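You operate a simulated robot arm through the tools that you are given. There is no shell and no other tool. Be economical: measure what you need, move in short steps, check, and stop when the job is done.

You are at the controls of a simulated robot arm. One attempt, no reset.

Task
Wipe the dirt off the locator, oil that patch and put the cover on.
Fine: grey pad to wipe, green pad from the oil tin; both go back. A coat counts when it lies all over at full strength: go over it till it gets no stronger. What is to be rubbed or washed off counts as gone when no trace of it is left.

It is judged by the outcome, as a careful person would: the job done as asked, and still so three seconds after it is handed in. It fails if anything else is knocked over, pushed out of place, dropped, spilled or broken. A push-on lid holds only when it is set on centred and level and pressed home; a screw cap is set on level and turned clockwise until tight.

Robot
A 6-joint arm with a two-finger parallel gripper, fixed in place. Base frame: the origin is at the foot of the arm, x ahead of it, y to its left, z up; the work surface is at about z = 0.7. Units: m, rad, N and s.
With the tool pointing down near the work surface it reaches from about 0.22 to 0.72 m from the base axis. Its first joint turns from -1.152 to 1.152 rad. Payload 2.45 kg.
The TCP is the grasp point between the finger pads, 0.024 m short of the fingertips. In the tool frame z runs along the fingers and y along their closing line. The gripper opens to 0.068 m. The fingers are 0.017 m wide and 0.01 m thick; the gripper's body (0.04 by 0.07 m) begins 0.041 m behind the TCP.
Orientation is that of the tool frame in the base frame, as [roll, pitch, yaw] about the fixed x, y, z axes, in that order (R = Rz(yaw) Ry(pitch) Rx(roll)). With the fingers straight down and closing along the base's y, the tool's x points along the base's -x, its y along +y and its z along -z.

Tools
- The arm moves only by the tool move_arm. Its argument "targets" is a list of rows, each a list of 6 numbers: the shift along the tool's x, y, z in m, then the turn, a rotation vector about the tool's x, y, z in rad. In form: [[x, y, z, rx, ry, rz], ...]. A call has 1 to 10 rows; each row shifts and turns the commanded pose from where the row before left it, along the tool's axes as they then stand. "jaw" is the closure in counts, from 0 (fully open) to 255 (shut), set as the call begins (left out, the last holds). Each row takes 0.2 s and may step no farther than 0.05 m and 0.15 rad from the row before; otherwise, or with a gripper value out of range, the whole call is refused. A pose out of reach is approached as far as the arm can. The call stops where the force on the tool passes 50 N (or 10 N more than at its start, if that is more) or the arm is blocked; 0.2 s more then pass. The fingers move at their own pace (about 0.108 m/s each) and stop on an object; they squeeze with about 35 N. The grip force told is the motor's: it shows also when the fingers shut on nothing. Time passes only in rows, and 0.2 s behind the last, so rows that do not move let the fingers close. It gives the time, the measured TCP pose, the force on the tool (base axes), the opening and the grip force at its end, in the units of the frame above (readings bear some noise), with the torque about the TCP (base axes, N m) and any sound that the robot's microphone picked up, and new pictures: "show" is both (left out), scene, wrist or none.
- Cameras (640 x 400 px; columns grow to the right, rows downward): "scene" is fixed at [0.1678, 0.4099, 1.4449]; the picture's right is [-0.89, -0.46, 0.00], its down [-0.32, 0.62, -0.72] and it looks along [0.33, -0.63, -0.70] (base axes); focal length 365 px, centre (320, 200). "wrist" rides on the gripper at [0.084, 0.011, -0.075] in the tool frame; the picture's right is [-0.13, 0.99, 0.00], its down [-0.60, -0.08, -0.79] and it looks along [-0.79, -0.10, 0.61] (tool axes); focal length 251 px, centre (320, 200). There is no depth. A picture from a camera that has moved, and an enlarged one, comes with that camera's place and axes in the base frame and with its lens. The place of the scene camera against the robot may be out by one fixed shift of up to 0.025 m in any direction.
- enlarge(camera, box): a new picture of the part [left, top, right, bottom] of that camera's present view, enlarged. No time passes.
- finish_job(): hands the job in; it is judged then, once.

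Work in short steps. Places have to be worked out from the pictures, the camera data and where the tool is seen: move nearer, look again, correct. Check each grasp and each placing, and mend what went wrong. You have 120 turns and 200 pictures in all, those below and enlarged ones among them. Open the gripper and draw the arm clear of the work before you hand the job in, unless the task says otherwise; then end with one line.

The tools are called after "Call:" by a JSON object that holds its "op" and its "data". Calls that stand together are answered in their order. move_arm: Moves the arm, as the interface text tells. Its arguments: {"type":"object","properties":{"targets":{"type":"array","items":{"type":"array","items":{"type":"number"}}},"jaw":{"type":"number"},"show":{"type":"string","enum":["both","scene","wrist","none"]}},"required":["targets"]} The other tools are called the same way: enlarge (camera, box) takes an enlarged picture of a part of a camera's view; finish_job () hands the job in.

At the start:

```text
clock: 0.0
ee_pos: [0.4357, -0.0077, 0.9811]
orientation: [3.141, 0.003, -3.14]
force: [0.4, -0.6, 0.3]
torque: [-0.03, 0.01, 0.01]
finger_gap: 0.0679
gripper_force: 0.0
```

scene: 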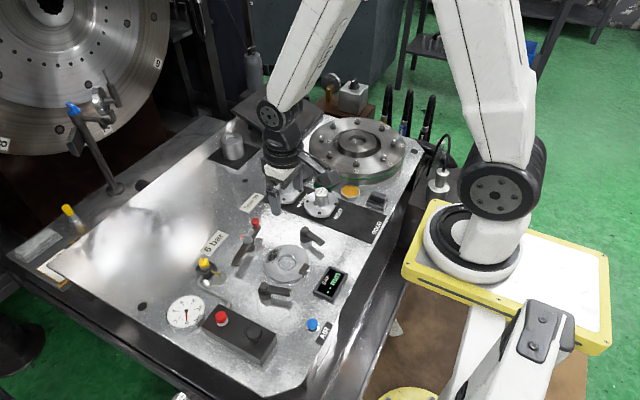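
wrist: 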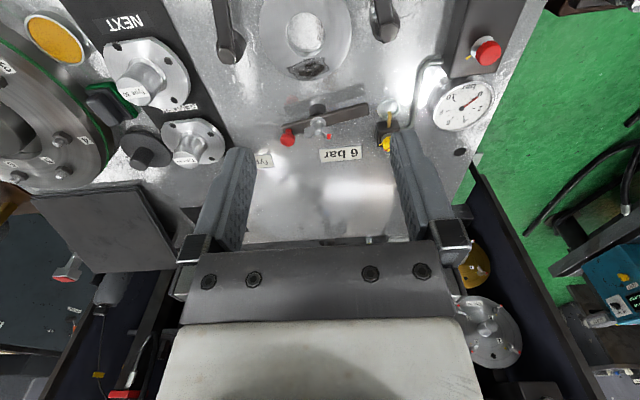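

The scene is crowded, so I enlarge parts of it to find the locator, pads, oil tin and cover.

Call:
{"op": "enlarge", "data": {"camera": "scene", "box": [220, 140, 420, 265]}}

Call:
{"op": "enlarge", "data": {"camera": "scene", "box": [150, 200, 370, 340]}}

Call:
{"op": "enlarge", "data": {"camera": "wrist", "box": [0, 0, 320, 200]}}

Call:
{"op": "enlarge", "data": {"camera": "wrist", "box": [200, 0, 520, 200]}}

```text
3.20 times, centred on (320, 202) of scene
camera zoom: at [0.1678, 0.4099, 1.4449], right [-0.89, -0.46, 0.0], down [-0.32, 0.62, -0.72], along [0.33, -0.63, -0.7], focal length 1169 px, centre (320, 192)
```

zoom: 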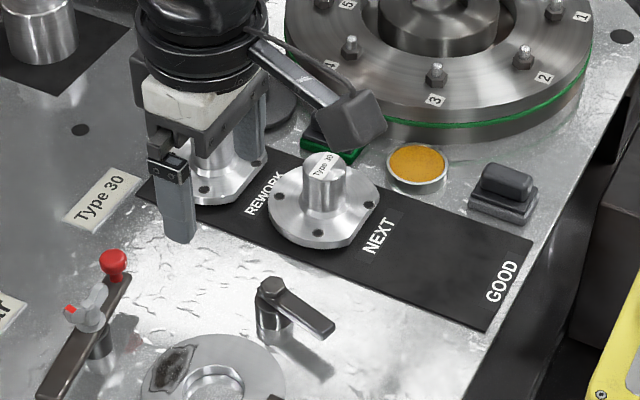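

```text
2.86 times, centred on (260, 270) of scene
camera zoom: at [0.1678, 0.4099, 1.4449], right [-0.89, -0.46, 0.0], down [-0.32, 0.62, -0.72], along [0.33, -0.63, -0.7], focal length 1044 px, centre (491, 0)
```

zoom: 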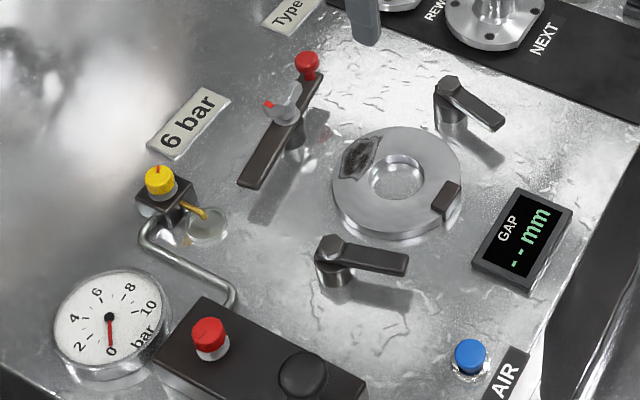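

```text
2.00 times, centred on (160, 100) of wrist
camera zoom: at [0.3521, 0.0044, 1.0572], right [0.13, 0.99, 0.0], down [0.6, -0.08, 0.79], along [0.79, -0.1, -0.61], focal length 503 px, centre (640, 400)
```

zoom: 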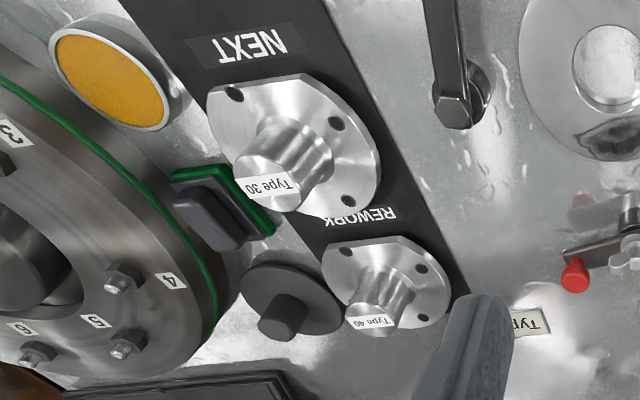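

```text
2.00 times, centred on (360, 100) of wrist
camera zoom: at [0.3521, 0.0044, 1.0572], right [0.13, 0.99, 0.0], down [0.6, -0.08, 0.79], along [0.79, -0.1, -0.61], focal length 503 px, centre (240, 400)
```

zoom: 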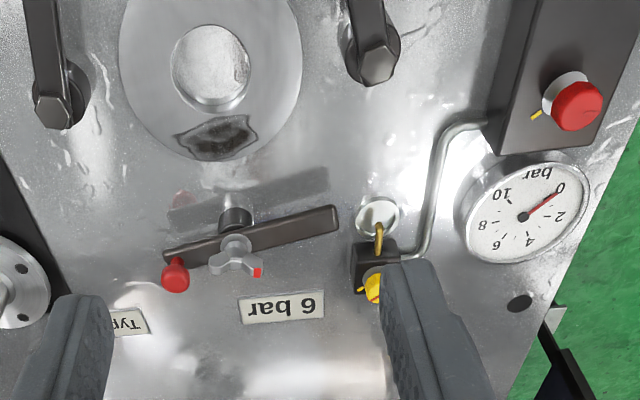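

The locator is near (0.47,-0.03). The grey pad is at about (0.35,-0.32), the tin at about (0.43,-0.32), the green pad at about (0.51,-0.32), and a dark disc with a knob, likely the cover, at about (0.60,-0.33). I move towards these, staying high, for a closer look.

Call:
{"op": "move_arm", "data": {"targets": [[0.015, -0.048, 0, 0, 0, 0], [0.015, -0.048, 0, 0, 0, 0], [0.015, -0.048, 0, 0, 0, 0], [0.015, -0.048, 0, 0, 0, 0], [0.015, -0.048, 0, 0, 0, 0], [0.015, -0.048, 0, 0, 0, 0]]}}

```text
refused: row 1 steps farther than a row can; nothing moved
```

The combined step was over the 0.05 m limit, so I shorten it.

Call:
{"op": "move_arm", "data": {"targets": [[0.012, -0.042, 0, 0, 0, 0], [0.012, -0.042, 0, 0, 0, 0], [0.012, -0.042, 0, 0, 0, 0], [0.012, -0.042, 0, 0, 0, 0], [0.012, -0.042, 0, 0, 0, 0], [0.012, -0.042, 0, 0, 0, 0], [0.012, -0.042, 0, 0, 0, 0]]}}

```text
clock: 1.6
ee_pos: [0.3524, -0.3024, 0.9798]
orientation: [-3.141, 0.001, 3.141]
force: [-0.8, -0.4, 0.7]
torque: [0.02, -0.02, 0.0]
finger_gap: 0.0684
gripper_force: 0.2
camera wrist: at [0.2682, -0.2904, 1.0573], right [0.13, 0.99, 0.0], down [0.6, -0.08, 0.79], along [0.79, -0.1, -0.61], focal length 251 px, centre (320, 200)
```

scene: 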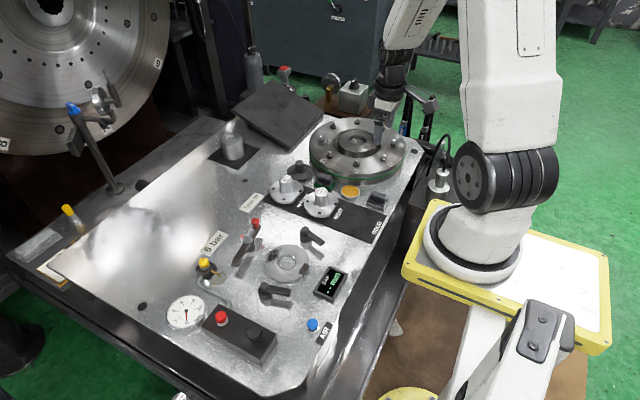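
wrist: 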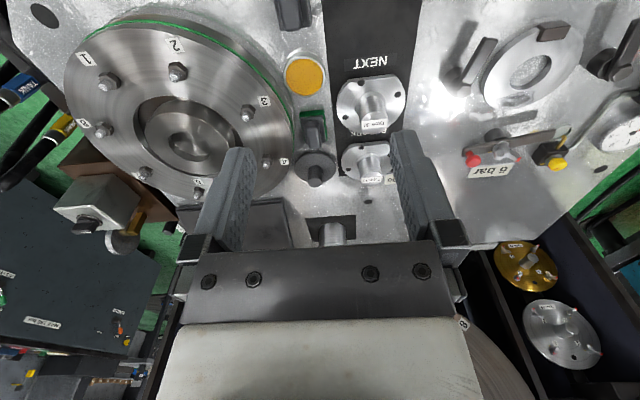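

Call:
{"op": "enlarge", "data": {"camera": "scene", "box": [200, 110, 400, 235]}}

Call:
{"op": "enlarge", "data": {"camera": "wrist", "box": [230, 0, 440, 130]}}

Call:
{"op": "enlarge", "data": {"camera": "wrist", "box": [230, 70, 440, 200]}}

```text
3.20 times, centred on (300, 172) of scene
camera zoom: at [0.1678, 0.4099, 1.4449], right [-0.89, -0.46, 0.0], down [-0.32, 0.62, -0.72], along [0.33, -0.63, -0.7], focal length 1169 px, centre (384, 288)
```

zoom: 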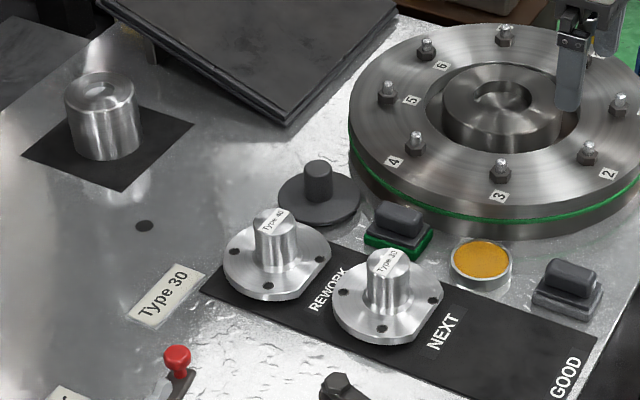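

```text
3.05 times, centred on (335, 65) of wrist
camera zoom: at [0.2682, -0.2904, 1.0573], right [0.13, 0.99, 0.0], down [0.6, -0.08, 0.79], along [0.79, -0.1, -0.61], focal length 766 px, centre (274, 611)
```

zoom: 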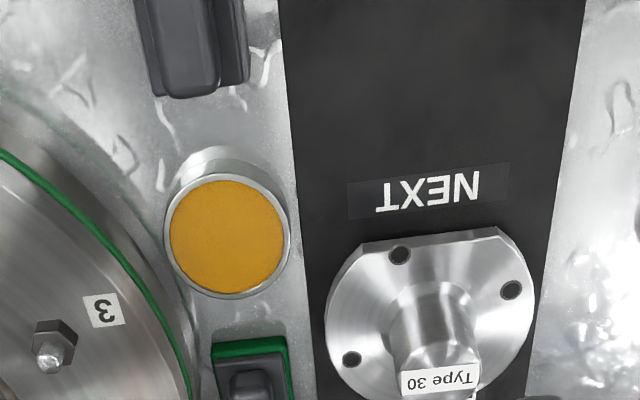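

```text
3.05 times, centred on (335, 135) of wrist
camera zoom: at [0.2682, -0.2904, 1.0573], right [0.13, 0.99, 0.0], down [0.6, -0.08, 0.79], along [0.79, -0.1, -0.61], focal length 766 px, centre (274, 398)
```

zoom: 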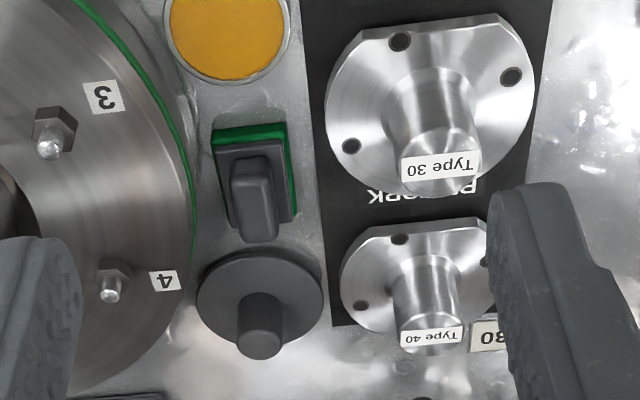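

The dark disc with a knob is the cover, and both pads have bar handles running along x. I pull back and lower so the grey pad comes into full view.

Call:
{"op": "move_arm", "data": {"targets": [[0.04, -0.012, 0.02, 0, 0, 0], [0.04, -0.012, 0.02, 0, 0, 0]], "show": "wrist"}}

Call:
{"op": "enlarge", "data": {"camera": "wrist", "box": [220, 0, 420, 125]}}

```text
clock: 2.2
ee_pos: [0.2722, -0.326, 0.9396]
orientation: [-3.14, 0.002, 3.141]
force: [0.6, 0.0, -0.4]
torque: [0.0, -0.02, -0.03]
finger_gap: 0.068
gripper_force: 0.1
camera wrist: at [0.1879, -0.3142, 1.016], right [0.13, 0.99, 0.0], down [0.6, -0.08, 0.79], along [0.79, -0.1, -0.61], focal length 251 px, centre (320, 200)
```

wrist: 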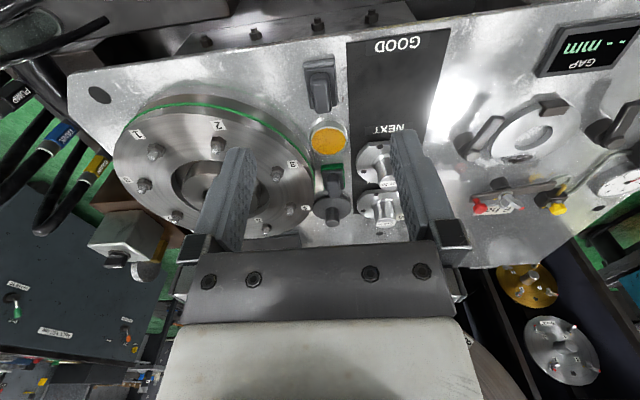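

```text
3.20 times, centred on (320, 62) of wrist
camera zoom: at [0.1879, -0.3142, 1.016], right [0.13, 0.99, 0.0], down [0.6, -0.08, 0.79], along [0.79, -0.1, -0.61], focal length 805 px, centre (320, 640)
```

zoom: 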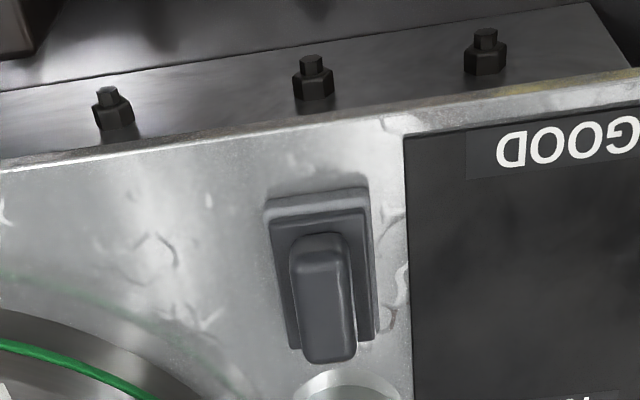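

The grey pad's handle lies along x, centred near (0.346,-0.332). I move above it and lower partway.

Call:
{"op": "move_arm", "data": {"targets": [[-0.037, -0.003, 0.02, 0, 0, 0], [-0.037, -0.003, 0.02, 0, 0, 0], [0, 0, 0.04, 0, 0, 0], [0, 0, 0.04, 0, 0, 0], [0, 0, 0, 0, 0, 0]]}}

Call:
{"op": "enlarge", "data": {"camera": "wrist", "box": [200, 20, 440, 170]}}

Call:
{"op": "enlarge", "data": {"camera": "scene", "box": [310, 140, 438, 220]}}

```text
clock: 3.4
ee_pos: [0.3468, -0.331, 0.8204]
orientation: [-3.14, 0.001, -3.141]
force: [-0.5, -0.2, -0.7]
torque: [0.02, 0.01, 0.0]
finger_gap: 0.0679
gripper_force: 0.1
camera wrist: at [0.263, -0.3189, 0.8965], right [0.13, 0.99, 0.0], down [0.6, -0.08, 0.79], along [0.79, -0.1, -0.61], focal length 251 px, centre (320, 200)
```

scene: 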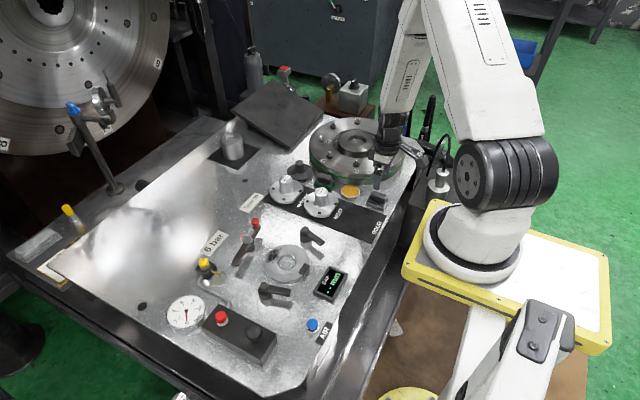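
wrist: 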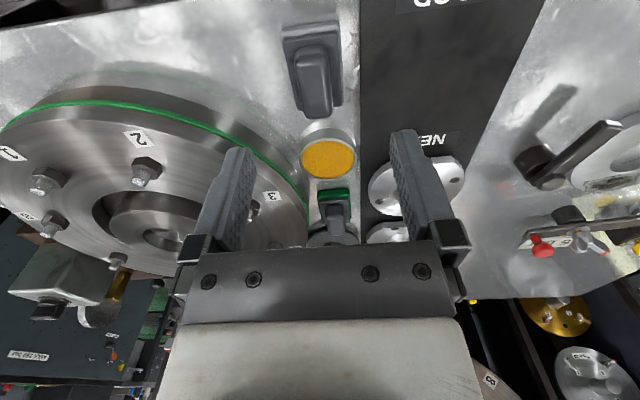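

```text
2.67 times, centred on (320, 95) of wrist
camera zoom: at [0.263, -0.3189, 0.8965], right [0.13, 0.99, 0.0], down [0.6, -0.08, 0.79], along [0.79, -0.1, -0.61], focal length 670 px, centre (320, 480)
```

zoom: 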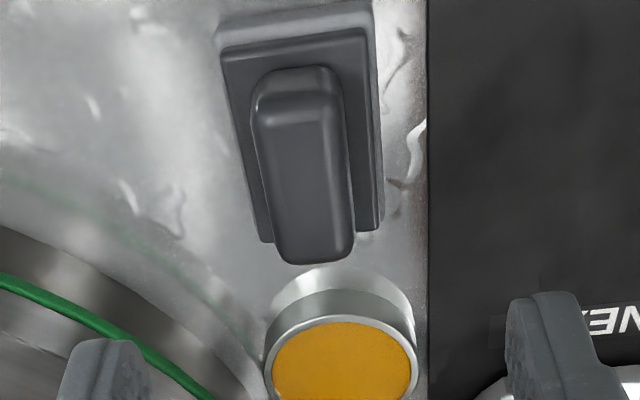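

```text
5.00 times, centred on (374, 180) of scene
camera zoom: at [0.1678, 0.4099, 1.4449], right [-0.89, -0.46, 0.0], down [-0.32, 0.62, -0.72], along [0.33, -0.63, -0.7], focal length 1827 px, centre (50, 300)
```

zoom: 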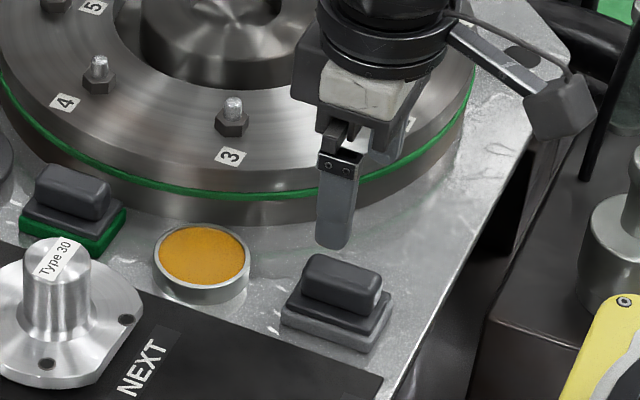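

The handle's top is near z 0.74 at (0.345,-0.333). I descend so the fingertips straddle the handle, then close.

Call:
{"op": "move_arm", "data": {"targets": [[0.001, -0.002, 0.03, 0, 0, 0], [0, 0, 0.025, 0, 0, 0], [0, 0, 0.015, 0, 0, 0], [0, 0, 0, 0, 0, 0]]}}

Call:
{"op": "enlarge", "data": {"camera": "wrist", "box": [200, 50, 440, 200]}}

Call:
{"op": "enlarge", "data": {"camera": "scene", "box": [310, 140, 438, 220]}}

```text
clock: 4.4
ee_pos: [0.3454, -0.332, 0.7497]
orientation: [3.141, 0.001, -3.14]
force: [0.0, 0.1, 0.1]
torque: [-0.03, 0.0, 0.02]
finger_gap: 0.0682
gripper_force: 0.2
camera wrist: at [0.2614, -0.3212, 0.8269], right [0.13, 0.99, 0.0], down [0.6, -0.08, 0.79], along [0.79, -0.1, -0.61], focal length 251 px, centre (320, 200)
```

scene: 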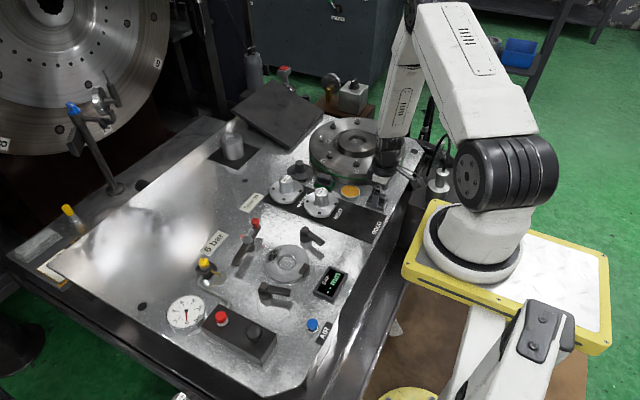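
wrist: 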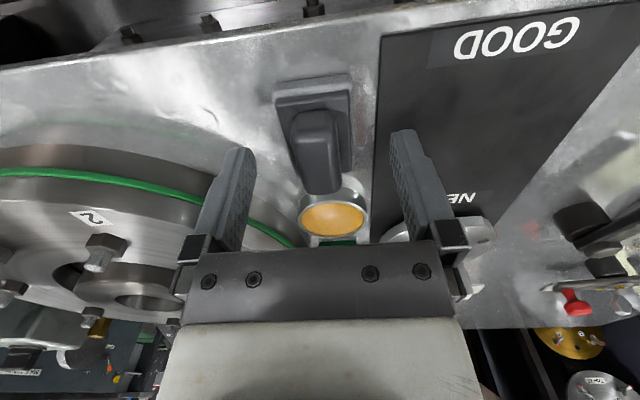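

```text
2.67 times, centred on (320, 125) of wrist
camera zoom: at [0.2614, -0.3212, 0.8269], right [0.13, 0.99, 0.0], down [0.6, -0.08, 0.79], along [0.79, -0.1, -0.61], focal length 670 px, centre (320, 400)
```

zoom: 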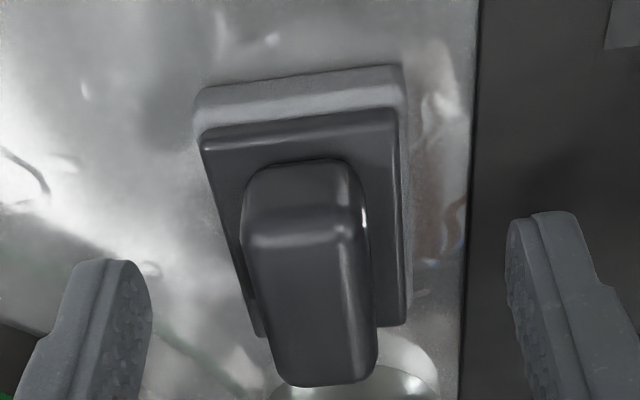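

```text
5.00 times, centred on (374, 180) of scene
camera zoom: at [0.1678, 0.4099, 1.4449], right [-0.89, -0.46, 0.0], down [-0.32, 0.62, -0.72], along [0.33, -0.63, -0.7], focal length 1827 px, centre (50, 300)
```

zoom: 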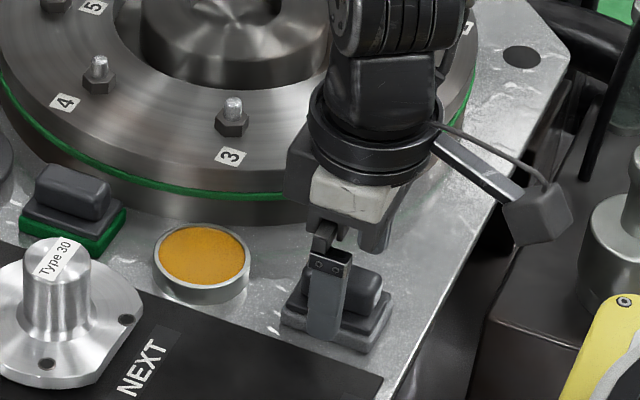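

The fingertips are at 0.726, and the handle spans about 0.722–0.741. I centre on it and close.

Call:
{"op": "move_arm", "data": {"targets": [[-0.003, -0.0015, 0.001, 0, 0, 0], [0, 0, 0, 0, 0, 0]], "show": "none"}}

Call:
{"op": "move_arm", "data": {"targets": [[0, 0, 0, 0, 0, 0], [0, 0, 0, 0, 0, 0], [0, 0, 0, 0, 0, 0], [0, 0, 0, 0, 0, 0]], "jaw": 255, "show": "wrist"}}

```text
clock: 5.0
ee_pos: [0.348, -0.336, 0.7491]
orientation: [3.141, 0.001, 3.141]
force: [0.2, 0.2, 0.3]
torque: [-0.01, -0.01, -0.03]
finger_gap: 0.0679
gripper_force: 0.1
```

```text
clock: 6.0
ee_pos: [0.3476, -0.3349, 0.7506]
orientation: [3.141, 0.003, -3.141]
force: [0.6, 0.7, -0.6]
torque: [0.0, 0.0, -0.01]
finger_gap: 0.0211
gripper_force: 34.9
camera wrist: at [0.2645, -0.3228, 0.8261], right [0.13, 0.99, 0.0], down [0.6, -0.08, 0.79], along [0.79, -0.1, -0.61], focal length 251 px, centre (320, 200)
```

wrist: 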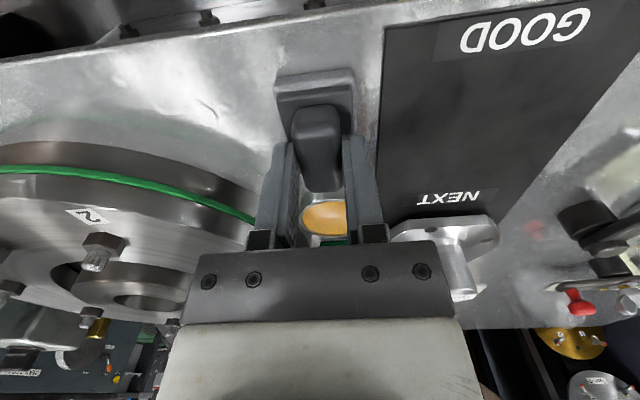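

The grip on the handle is firm, with a gap of 0.021. I lift the grey pad straight up and carry it over towards the locator at a safe height.

Call:
{"op": "move_arm", "data": {"targets": [[0, 0, -0.03, 0, 0, 0], [0, 0, -0.04, 0, 0, 0], [0, 0, -0.04, 0, 0, 0], [-0.015, 0.04, 0, 0, 0, 0], [-0.015, 0.04, 0, 0, 0, 0], [-0.015, 0.04, 0, 0, 0, 0], [-0.015, 0.04, 0, 0, 0, 0], [-0.012, 0.045, 0, 0, 0, 0], [0, 0, 0, 0, 0, 0]]}}

Call:
{"op": "enlarge", "data": {"camera": "wrist", "box": [320, 0, 640, 200]}}

Call:
{"op": "enlarge", "data": {"camera": "scene", "box": [230, 215, 358, 295]}}

```text
clock: 8.0
ee_pos: [0.4202, -0.1291, 0.8601]
orientation: [3.14, 0.002, -3.141]
force: [-0.2, 0.3, -0.8]
torque: [0.01, 0.0, -0.01]
finger_gap: 0.0211
gripper_force: 35.3
camera wrist: at [0.336, -0.117, 0.9372], right [0.13, 0.99, 0.0], down [0.6, -0.08, 0.79], along [0.79, -0.1, -0.61], focal length 251 px, centre (320, 200)
```

scene: 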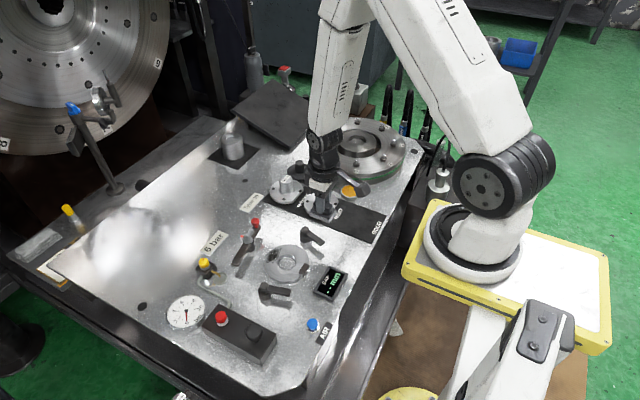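
wrist: 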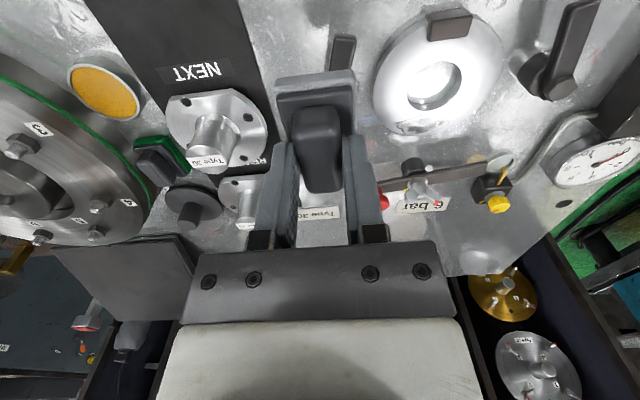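

```text
2.00 times, centred on (480, 100) of wrist
camera zoom: at [0.336, -0.117, 0.9372], right [0.13, 0.99, 0.0], down [0.6, -0.08, 0.79], along [0.79, -0.1, -0.61], focal length 503 px, centre (0, 400)
```

zoom: 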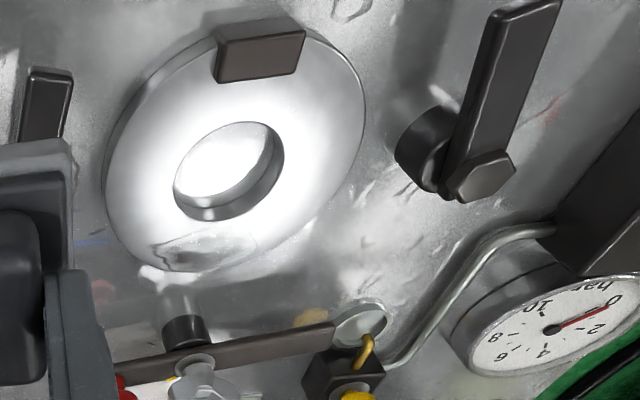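

```text
5.00 times, centred on (294, 255) of scene
camera zoom: at [0.1678, 0.41, 1.4449], right [-0.89, -0.46, 0.0], down [-0.32, 0.62, -0.72], along [0.33, -0.63, -0.7], focal length 1827 px, centre (450, -75)
```

zoom: 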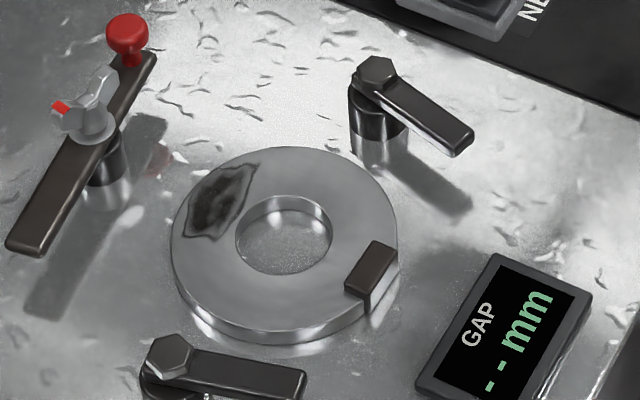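

The patch lies on the far side of the ring, centred near (0.511,-0.031), about 0.05 wide in y and 0.03 in x. I move above it and come down to just over the ring.

Call:
{"op": "move_arm", "data": {"targets": [[-0.03, 0.033, 0, 0, 0, 0], [-0.03, 0.033, 0, 0, 0, 0], [-0.031, 0.033, 0, 0, 0, 0], [0, 0, 0.04, 0, 0, 0], [0, 0, 0.04, 0, 0, 0], [0, 0, 0, 0, 0, 0]]}}

Call:
{"op": "enlarge", "data": {"camera": "scene", "box": [230, 215, 358, 295]}}

Call:
{"op": "enlarge", "data": {"camera": "wrist", "box": [200, 50, 440, 200]}}

```text
clock: 9.4
ee_pos: [0.5123, -0.0296, 0.7806]
orientation: [-3.14, 0.003, -3.141]
force: [0.0, 0.8, -1.5]
torque: [0.0, -0.01, 0.01]
finger_gap: 0.0211
gripper_force: 35.4
camera wrist: at [0.4281, -0.0183, 0.8563], right [0.13, 0.99, 0.0], down [0.6, -0.08, 0.79], along [0.79, -0.1, -0.61], focal length 251 px, centre (320, 200)
```

scene: 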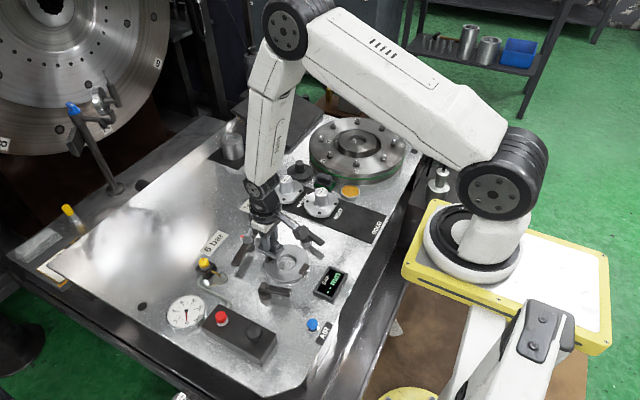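
wrist: 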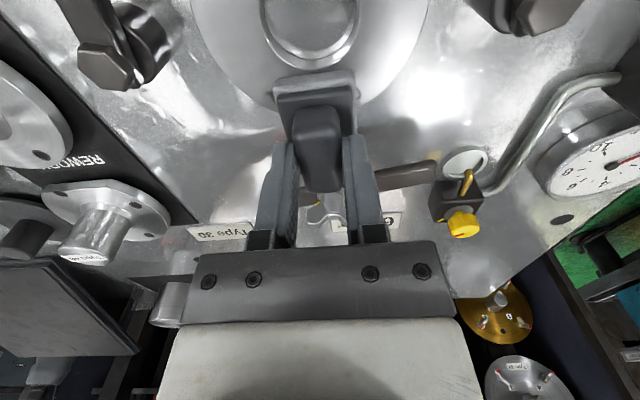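

```text
5.00 times, centred on (294, 255) of scene
camera zoom: at [0.1678, 0.4099, 1.4449], right [-0.89, -0.46, 0.0], down [-0.32, 0.62, -0.72], along [0.33, -0.63, -0.7], focal length 1827 px, centre (450, -75)
```

zoom: 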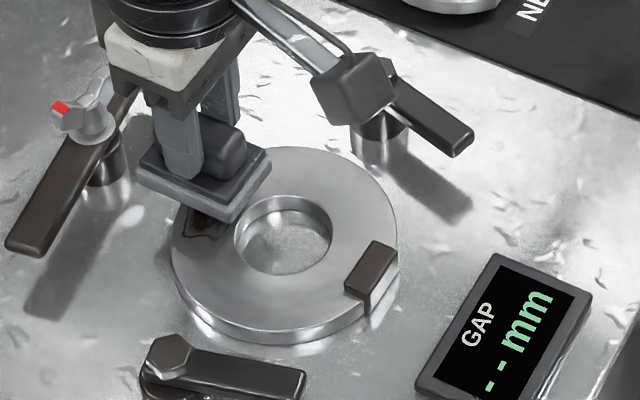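

```text
2.67 times, centred on (320, 125) of wrist
camera zoom: at [0.4281, -0.0183, 0.8563], right [0.13, 0.99, 0.0], down [0.6, -0.08, 0.79], along [0.79, -0.1, -0.61], focal length 670 px, centre (320, 400)
```

zoom: 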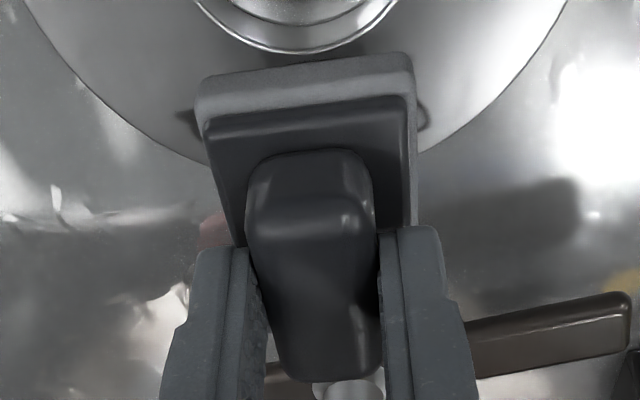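

The pad hovers over the patch, with dirt showing at both sides. I lower gently to contact and watch the force.

Call:
{"op": "move_arm", "data": {"targets": [[0, 0, 0.01, 0, 0, 0], [0, 0, 0.006, 0, 0, 0], [0, 0, 0, 0, 0, 0]], "show": "none"}}

Call:
{"op": "move_arm", "data": {"targets": [[0, 0, 0.002, 0, 0, 0], [0, 0, 0, 0, 0, 0]], "show": "none"}}

Call:
{"op": "move_arm", "data": {"targets": [[0, 0, 0.001, 0, 0, 0], [0, 0, 0, 0, 0, 0]], "show": "none"}}

```text
clock: 10.2
ee_pos: [0.5117, -0.0316, 0.7633]
orientation: [3.142, 0.002, -3.14]
force: [-0.4, 0.3, -1.3]
torque: [-0.01, -0.02, -0.03]
finger_gap: 0.0206
gripper_force: 35.1
```

```text
clock: 10.8
ee_pos: [0.5117, -0.0309, 0.7621]
orientation: [3.141, 0.002, -3.14]
force: [-0.5, -0.2, -1.9]
torque: [-0.02, -0.02, -0.01]
finger_gap: 0.0212
gripper_force: 34.9
```

```text
clock: 11.4
ee_pos: [0.5109, -0.0311, 0.7615]
orientation: [-3.141, 0.002, -3.141]
force: [-4.0, 0.9, 16.6]
torque: [0.06, 0.27, -0.02]
finger_gap: 0.0207
gripper_force: 35.4
```

There is contact at about 17 N. I stroke across the patch along y, several passes.

Call:
{"op": "move_arm", "data": {"targets": [[0, 0.012, 0, 0, 0, 0], [0, 0.012, 0, 0, 0, 0], [0, -0.015, 0, 0, 0, 0], [0, -0.015, 0, 0, 0, 0], [0, -0.018, 0, 0, 0, 0], [0, 0.015, 0, 0, 0, 0], [0, 0.015, 0, 0, 0, 0], [0, 0.018, 0, 0, 0, 0], [0, -0.012, 0, 0, 0, 0], [0, -0.012, 0, 0, 0, 0]], "show": "none"}}

Call:
{"op": "move_arm", "data": {"targets": [[0, 0.012, 0, 0, 0, 0], [0, 0.012, 0, 0, 0, 0], [0, -0.015, 0, 0, 0, 0], [0, -0.015, 0, 0, 0, 0], [0, -0.018, 0, 0, 0, 0], [0, 0.015, 0, 0, 0, 0], [0, 0.015, 0, 0, 0, 0], [0, 0.018, 0, 0, 0, 0], [0, -0.012, 0, 0, 0, 0], [0, -0.012, 0, 0, 0, 0]]}}

Call:
{"op": "enlarge", "data": {"camera": "scene", "box": [230, 215, 358, 295]}}

```text
clock: 13.6
ee_pos: [0.5106, -0.0315, 0.7614]
orientation: [3.141, 0.003, 3.14]
force: [0.3, 5.6, 15.9]
torque: [0.19, -0.08, 0.02]
finger_gap: 0.021
gripper_force: 35.5
```

```text
clock: 15.8
ee_pos: [0.5099, -0.0308, 0.7607]
orientation: [-3.141, 0.003, -3.141]
force: [-0.3, 3.8, 7.6]
torque: [0.14, -0.11, 0.05]
finger_gap: 0.0211
gripper_force: 35.4
camera wrist: at [0.4271, -0.0191, 0.8375], right [0.13, 0.99, 0.0], down [0.6, -0.08, 0.79], along [0.79, -0.1, -0.61], focal length 251 px, centre (320, 200)
```

scene: 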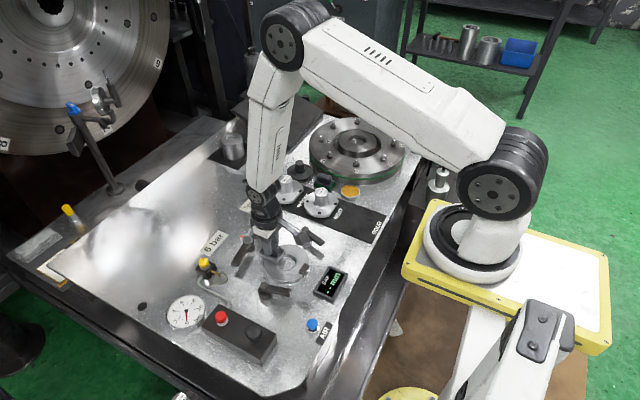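
wrist: 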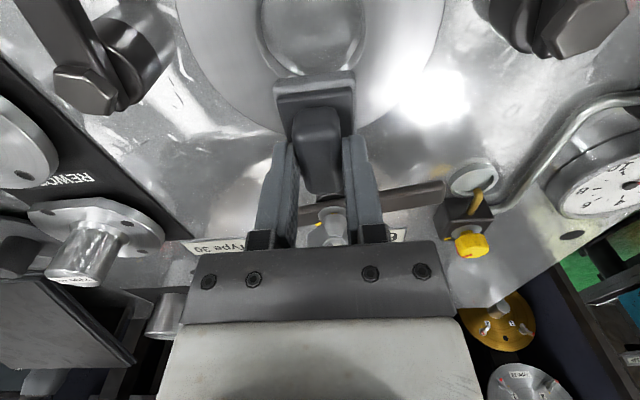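

```text
5.00 times, centred on (294, 255) of scene
camera zoom: at [0.1676, 0.41, 1.4449], right [-0.89, -0.46, 0.0], down [-0.32, 0.62, -0.72], along [0.33, -0.63, -0.7], focal length 1827 px, centre (450, -75)
```

zoom: 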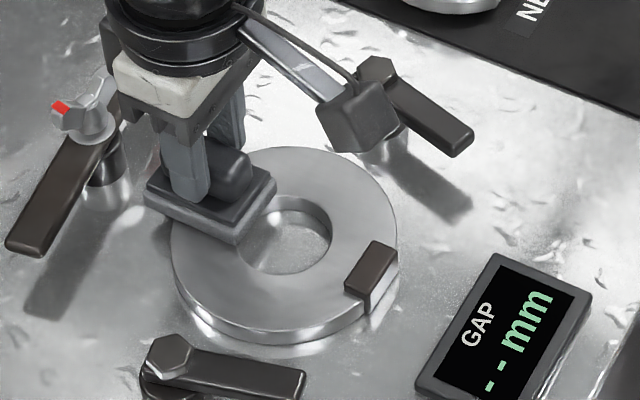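

The sides already look clean. I do one more round with small x offsets, then lift off and move away to inspect.

Call:
{"op": "move_arm", "data": {"targets": [[0.006, 0.012, 0.0005, 0, 0, 0], [0, 0.012, 0, 0, 0, 0], [0, -0.018, 0, 0, 0, 0], [0, -0.018, 0, 0, 0, 0], [0, -0.012, 0, 0, 0, 0], [-0.012, 0, 0, 0, 0, 0], [0, 0.018, 0, 0, 0, 0], [0, 0.018, 0, 0, 0, 0], [0, 0.012, 0, 0, 0, 0], [0.006, -0.024, 0, 0, 0, 0]], "show": "none"}}

Call:
{"op": "move_arm", "data": {"targets": [[0, 0, -0.02, 0, 0, 0], [0, 0, -0.04, 0, 0, 0], [0, 0, -0.04, 0, 0, 0], [0.03, -0.035, 0, 0, 0, 0], [0.03, -0.035, 0, 0, 0, 0], [0.03, -0.035, 0, 0, 0, 0], [0.01, -0.04, 0, 0, 0, 0], [0, 0, 0, 0, 0, 0]]}}

Call:
{"op": "enlarge", "data": {"camera": "scene", "box": [246, 225, 326, 275]}}

Call:
{"op": "enlarge", "data": {"camera": "wrist", "box": [400, 0, 600, 125]}}

```text
clock: 18.0
ee_pos: [0.5103, -0.0311, 0.7602]
orientation: [3.141, 0.0, 3.141]
force: [0.1, -0.7, -0.1]
torque: [-0.03, -0.01, 0.02]
finger_gap: 0.021
gripper_force: 35.0
```

```text
clock: 19.8
ee_pos: [0.4105, -0.1762, 0.8592]
orientation: [3.141, 0.001, -3.14]
force: [-0.4, -0.4, -0.1]
torque: [-0.02, 0.03, 0.0]
finger_gap: 0.0209
gripper_force: 35.3
camera wrist: at [0.3264, -0.1653, 0.9361], right [0.13, 0.99, 0.0], down [0.6, -0.08, 0.79], along [0.79, -0.1, -0.61], focal length 251 px, centre (320, 200)
```

scene: 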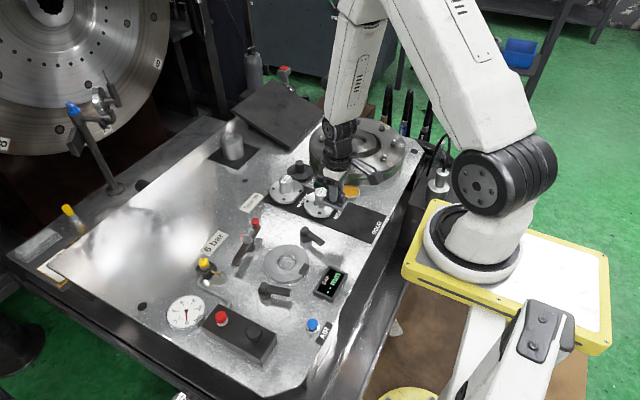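
wrist: 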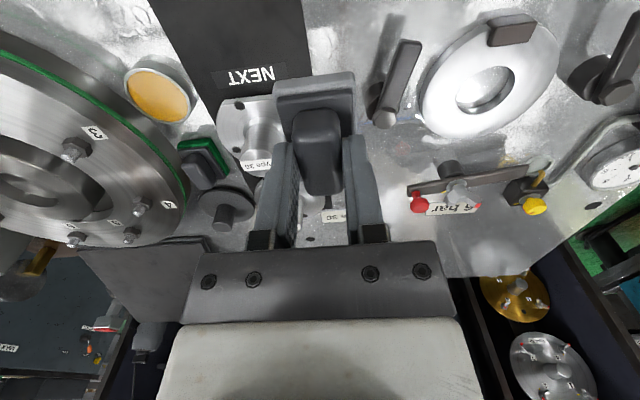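

```text
8.00 times, centred on (286, 250) of scene
camera zoom: at [0.1678, 0.4099, 1.4449], right [-0.89, -0.46, 0.0], down [-0.32, 0.62, -0.72], along [0.33, -0.63, -0.7], focal length 2923 px, centre (592, -200)
```

zoom: 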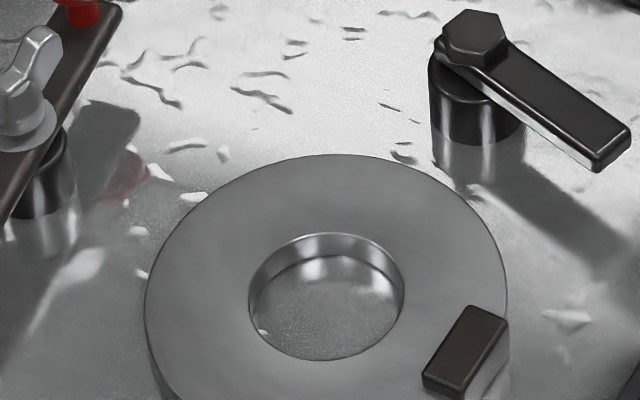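

```text
3.20 times, centred on (500, 62) of wrist
camera zoom: at [0.3264, -0.1653, 0.9361], right [0.13, 0.99, 0.0], down [0.6, -0.08, 0.79], along [0.79, -0.1, -0.61], focal length 805 px, centre (-256, 640)
```

zoom: 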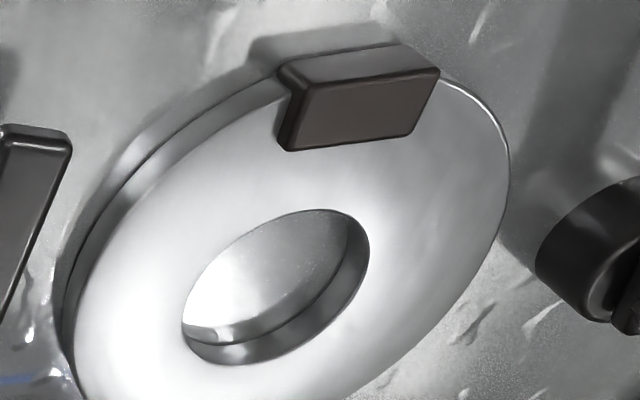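

The ring looks clean in the scene view. One enlarged check of the patch side from the wrist camera too.

Call:
{"op": "enlarge", "data": {"camera": "wrist", "box": [410, 60, 538, 140]}}

Call:
{"op": "enlarge", "data": {"camera": "scene", "box": [258, 238, 306, 268]}}

```text
5.00 times, centred on (474, 100) of wrist
camera zoom: at [0.3264, -0.1653, 0.9361], right [0.13, 0.99, 0.0], down [0.6, -0.08, 0.79], along [0.79, -0.1, -0.61], focal length 1257 px, centre (-450, 700)
```

zoom: 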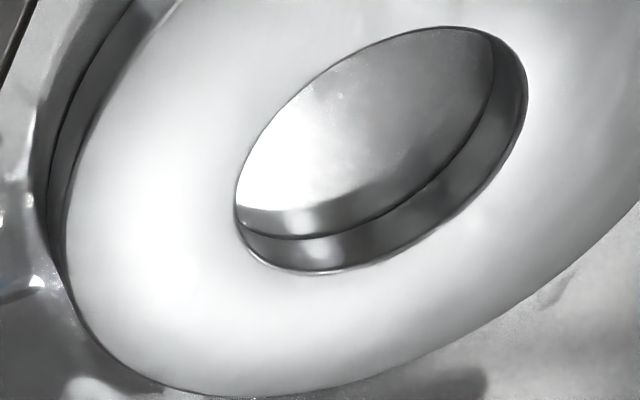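

```text
13.33 times, centred on (282, 253) of scene
camera zoom: at [0.1678, 0.4099, 1.4449], right [-0.89, -0.46, 0.0], down [-0.32, 0.62, -0.72], along [0.33, -0.63, -0.7], focal length 4872 px, centre (827, -507)
```

zoom: 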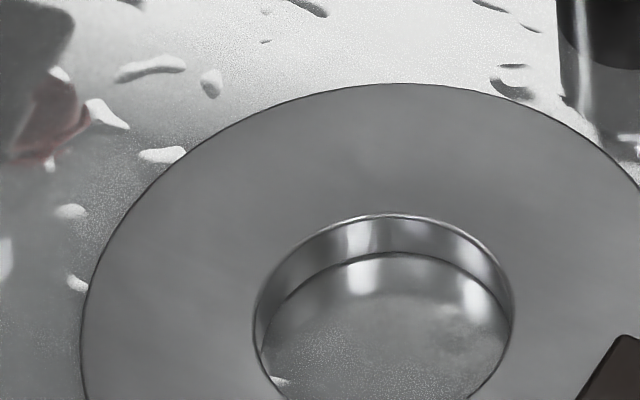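

The locator is clean. I return the grey pad to its original place, just above first and then down.

Call:
{"op": "move_arm", "data": {"targets": [[0.016, -0.04, 0, 0, 0, 0], [0.016, -0.04, 0, 0, 0, 0], [0.016, -0.04, 0, 0, 0, 0], [0.015, -0.039, 0, 0, 0, 0], [0, 0, 0.04, 0, 0, 0], [0, 0, 0.04, 0, 0, 0], [0, 0, 0.02, 0, 0, 0], [0, 0, 0.008, 0, 0, 0], [0, 0, 0, 0, 0, 0]]}}

Call:
{"op": "enlarge", "data": {"camera": "scene", "box": [310, 140, 438, 220]}}

```text
clock: 21.8
ee_pos: [0.3478, -0.3368, 0.7519]
orientation: [-3.141, 0.003, 3.141]
force: [-0.1, 0.4, -0.6]
torque: [0.0, -0.02, 0.0]
finger_gap: 0.021
gripper_force: 34.9
camera wrist: at [0.2641, -0.3233, 0.8281], right [0.13, 0.99, 0.0], down [0.6, -0.08, 0.79], along [0.79, -0.1, -0.61], focal length 251 px, centre (320, 200)
```

scene: 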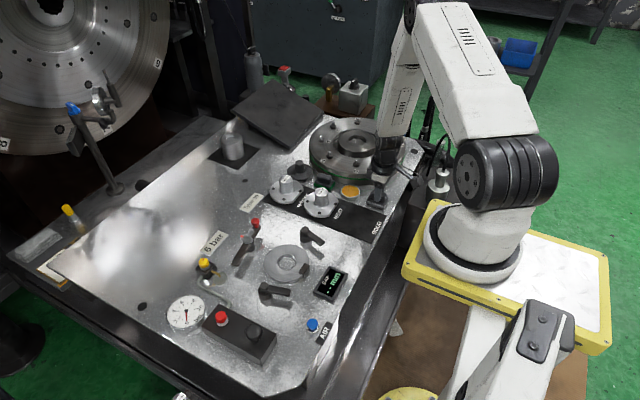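
wrist: 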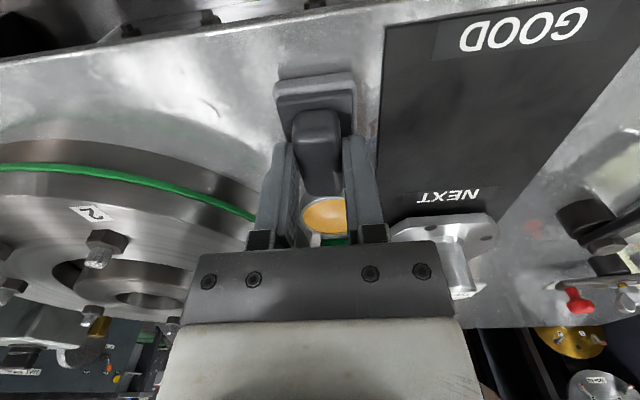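

```text
5.00 times, centred on (374, 180) of scene
camera zoom: at [0.1678, 0.4099, 1.4449], right [-0.89, -0.46, 0.0], down [-0.32, 0.62, -0.72], along [0.33, -0.63, -0.7], focal length 1827 px, centre (50, 300)
```

zoom: 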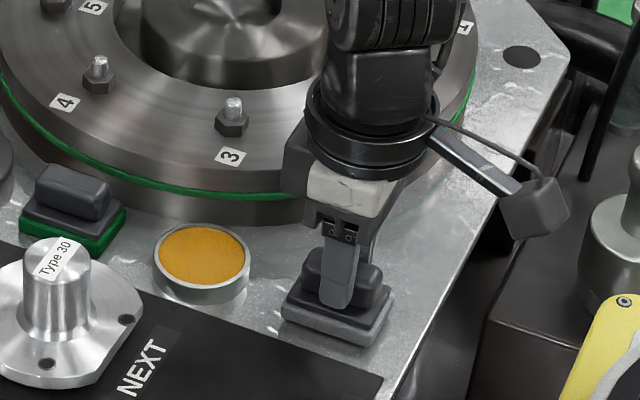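

The pad is about 2 mm above the surface. I lower the last bit until the force shows contact.

Call:
{"op": "move_arm", "data": {"targets": [[0, 0, 0.001, 0, 0, 0], [0, 0, 0.001, 0, 0, 0], [0, 0, 0, 0, 0, 0]], "show": "none"}}

Call:
{"op": "move_arm", "data": {"targets": [[0, 0, 0.0005, 0, 0, 0], [0, 0, 0, 0, 0, 0]], "show": "none"}}

```text
clock: 22.6
ee_pos: [0.3485, -0.3355, 0.7493]
orientation: [3.141, 0.005, 3.14]
force: [-0.4, 0.4, -0.2]
torque: [-0.02, 0.01, 0.0]
finger_gap: 0.021
gripper_force: 35.1
```

```text
clock: 23.2
ee_pos: [0.3482, -0.3355, 0.7493]
orientation: [3.142, 0.002, 3.141]
force: [-0.8, -0.7, -0.8]
torque: [0.0, 0.02, 0.02]
finger_gap: 0.021
gripper_force: 35.5
```

There is no contact force yet, so I go slightly lower in half-millimetre steps.

Call:
{"op": "move_arm", "data": {"targets": [[0, 0, 0.0005, 0, 0, 0], [0, 0, 0, 0, 0, 0]], "show": "none"}}

Call:
{"op": "move_arm", "data": {"targets": [[0, 0, 0.0005, 0, 0, 0], [0, 0, 0, 0, 0, 0]], "show": "none"}}

```text
clock: 23.8
ee_pos: [0.348, -0.3352, 0.7481]
orientation: [3.14, 0.0, 3.141]
force: [0.2, -0.4, -1.3]
torque: [0.0, -0.02, 0.03]
finger_gap: 0.0211
gripper_force: 35.3
```

```text
clock: 24.4
ee_pos: [0.3481, -0.3356, 0.7482]
orientation: [-3.141, 0.002, -3.14]
force: [-0.8, 0.3, -0.9]
torque: [-0.01, 0.0, -0.03]
finger_gap: 0.0207
gripper_force: 34.8
```

The pad likely slid up a little in the grip while wiping. I continue down in small steps.

Call:
{"op": "move_arm", "data": {"targets": [[0, 0, 0.0005, 0, 0, 0], [0, 0, 0, 0, 0, 0]], "show": "none"}}

Call:
{"op": "move_arm", "data": {"targets": [[0, 0, 0.0005, 0, 0, 0], [0, 0, 0, 0, 0, 0]], "show": "wrist"}}

Call:
{"op": "enlarge", "data": {"camera": "scene", "box": [350, 165, 398, 215]}}

```text
clock: 25.0
ee_pos: [0.3481, -0.3349, 0.7482]
orientation: [3.142, 0.002, -3.142]
force: [0.0, -0.9, -0.8]
torque: [0.04, -0.04, -0.02]
finger_gap: 0.0209
gripper_force: 34.9
```

```text
clock: 25.6
ee_pos: [0.3487, -0.3342, 0.7484]
orientation: [-3.141, 0.001, -3.141]
force: [-0.6, 0.2, 1.6]
torque: [0.0, -0.04, 0.02]
finger_gap: 0.021
gripper_force: 34.7
camera wrist: at [0.2643, -0.3233, 0.8242], right [0.13, 0.99, 0.0], down [0.6, -0.08, 0.79], along [0.79, -0.1, -0.61], focal length 251 px, centre (320, 200)
```

wrist: 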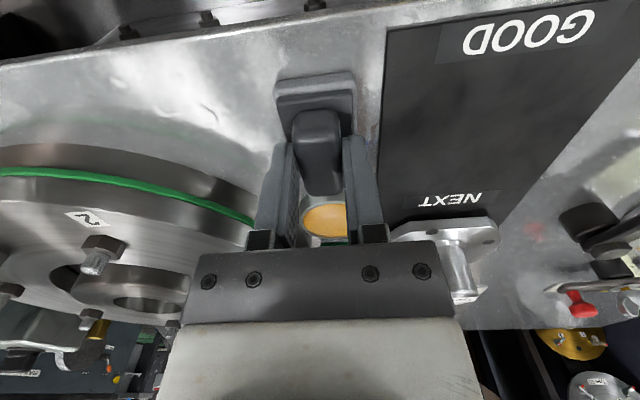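

```text
8.00 times, centred on (374, 190) of scene
camera zoom: at [0.1678, 0.41, 1.4449], right [-0.89, -0.46, 0.0], down [-0.32, 0.62, -0.72], along [0.33, -0.63, -0.7], focal length 2923 px, centre (-112, 280)
```

zoom: 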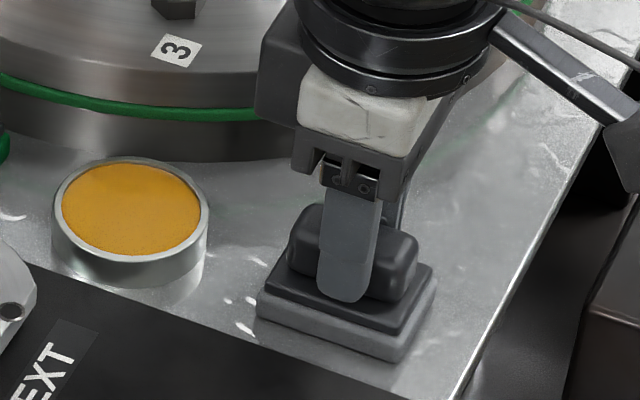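

Light contact now and the pad is sitting on the panel. I open the gripper, rise, and check.

Call:
{"op": "move_arm", "data": {"targets": [[0, 0, 0, 0, 0, 0], [0, 0, 0, 0, 0, 0], [0, 0, 0, 0, 0, 0], [0, 0, -0.03, 0, 0, 0], [0, 0, -0.04, 0, 0, 0], [0, 0, 0, 0, 0, 0]], "jaw": 0}}

Call:
{"op": "enlarge", "data": {"camera": "wrist", "box": [220, 10, 420, 235]}}

```text
clock: 27.0
ee_pos: [0.3495, -0.3355, 0.8176]
orientation: [3.141, 0.004, -3.14]
force: [0.2, -0.4, -0.3]
torque: [0.0, 0.04, 0.0]
finger_gap: 0.0678
gripper_force: 0.1
camera wrist: at [0.2646, -0.3228, 0.894], right [0.13, 0.99, 0.0], down [0.6, -0.08, 0.79], along [0.79, -0.1, -0.61], focal length 251 px, centre (320, 200)
```

scene: 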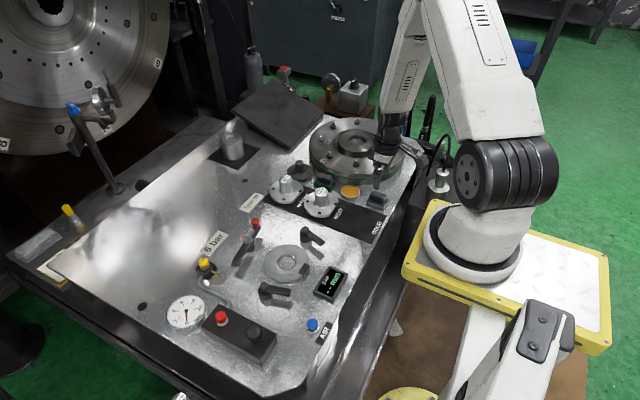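
wrist: 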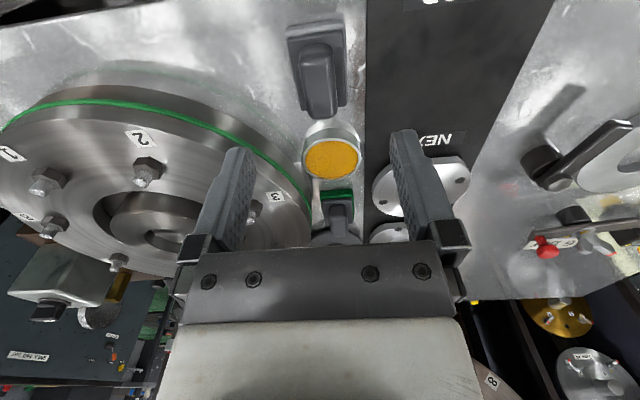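

```text
1.78 times, centred on (320, 122) of wrist
camera zoom: at [0.2646, -0.3228, 0.894], right [0.13, 0.99, 0.0], down [0.6, -0.08, 0.79], along [0.79, -0.1, -0.61], focal length 447 px, centre (320, 338)
```

zoom: 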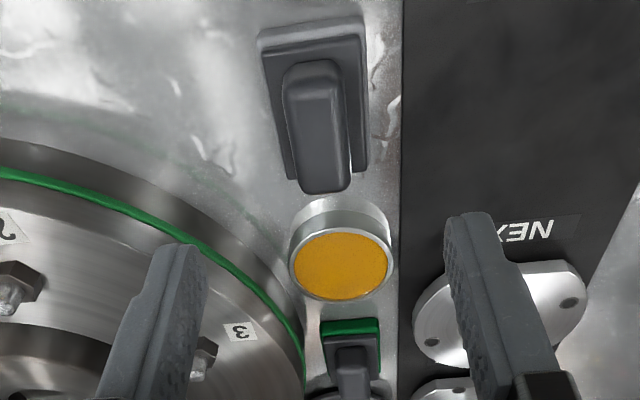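

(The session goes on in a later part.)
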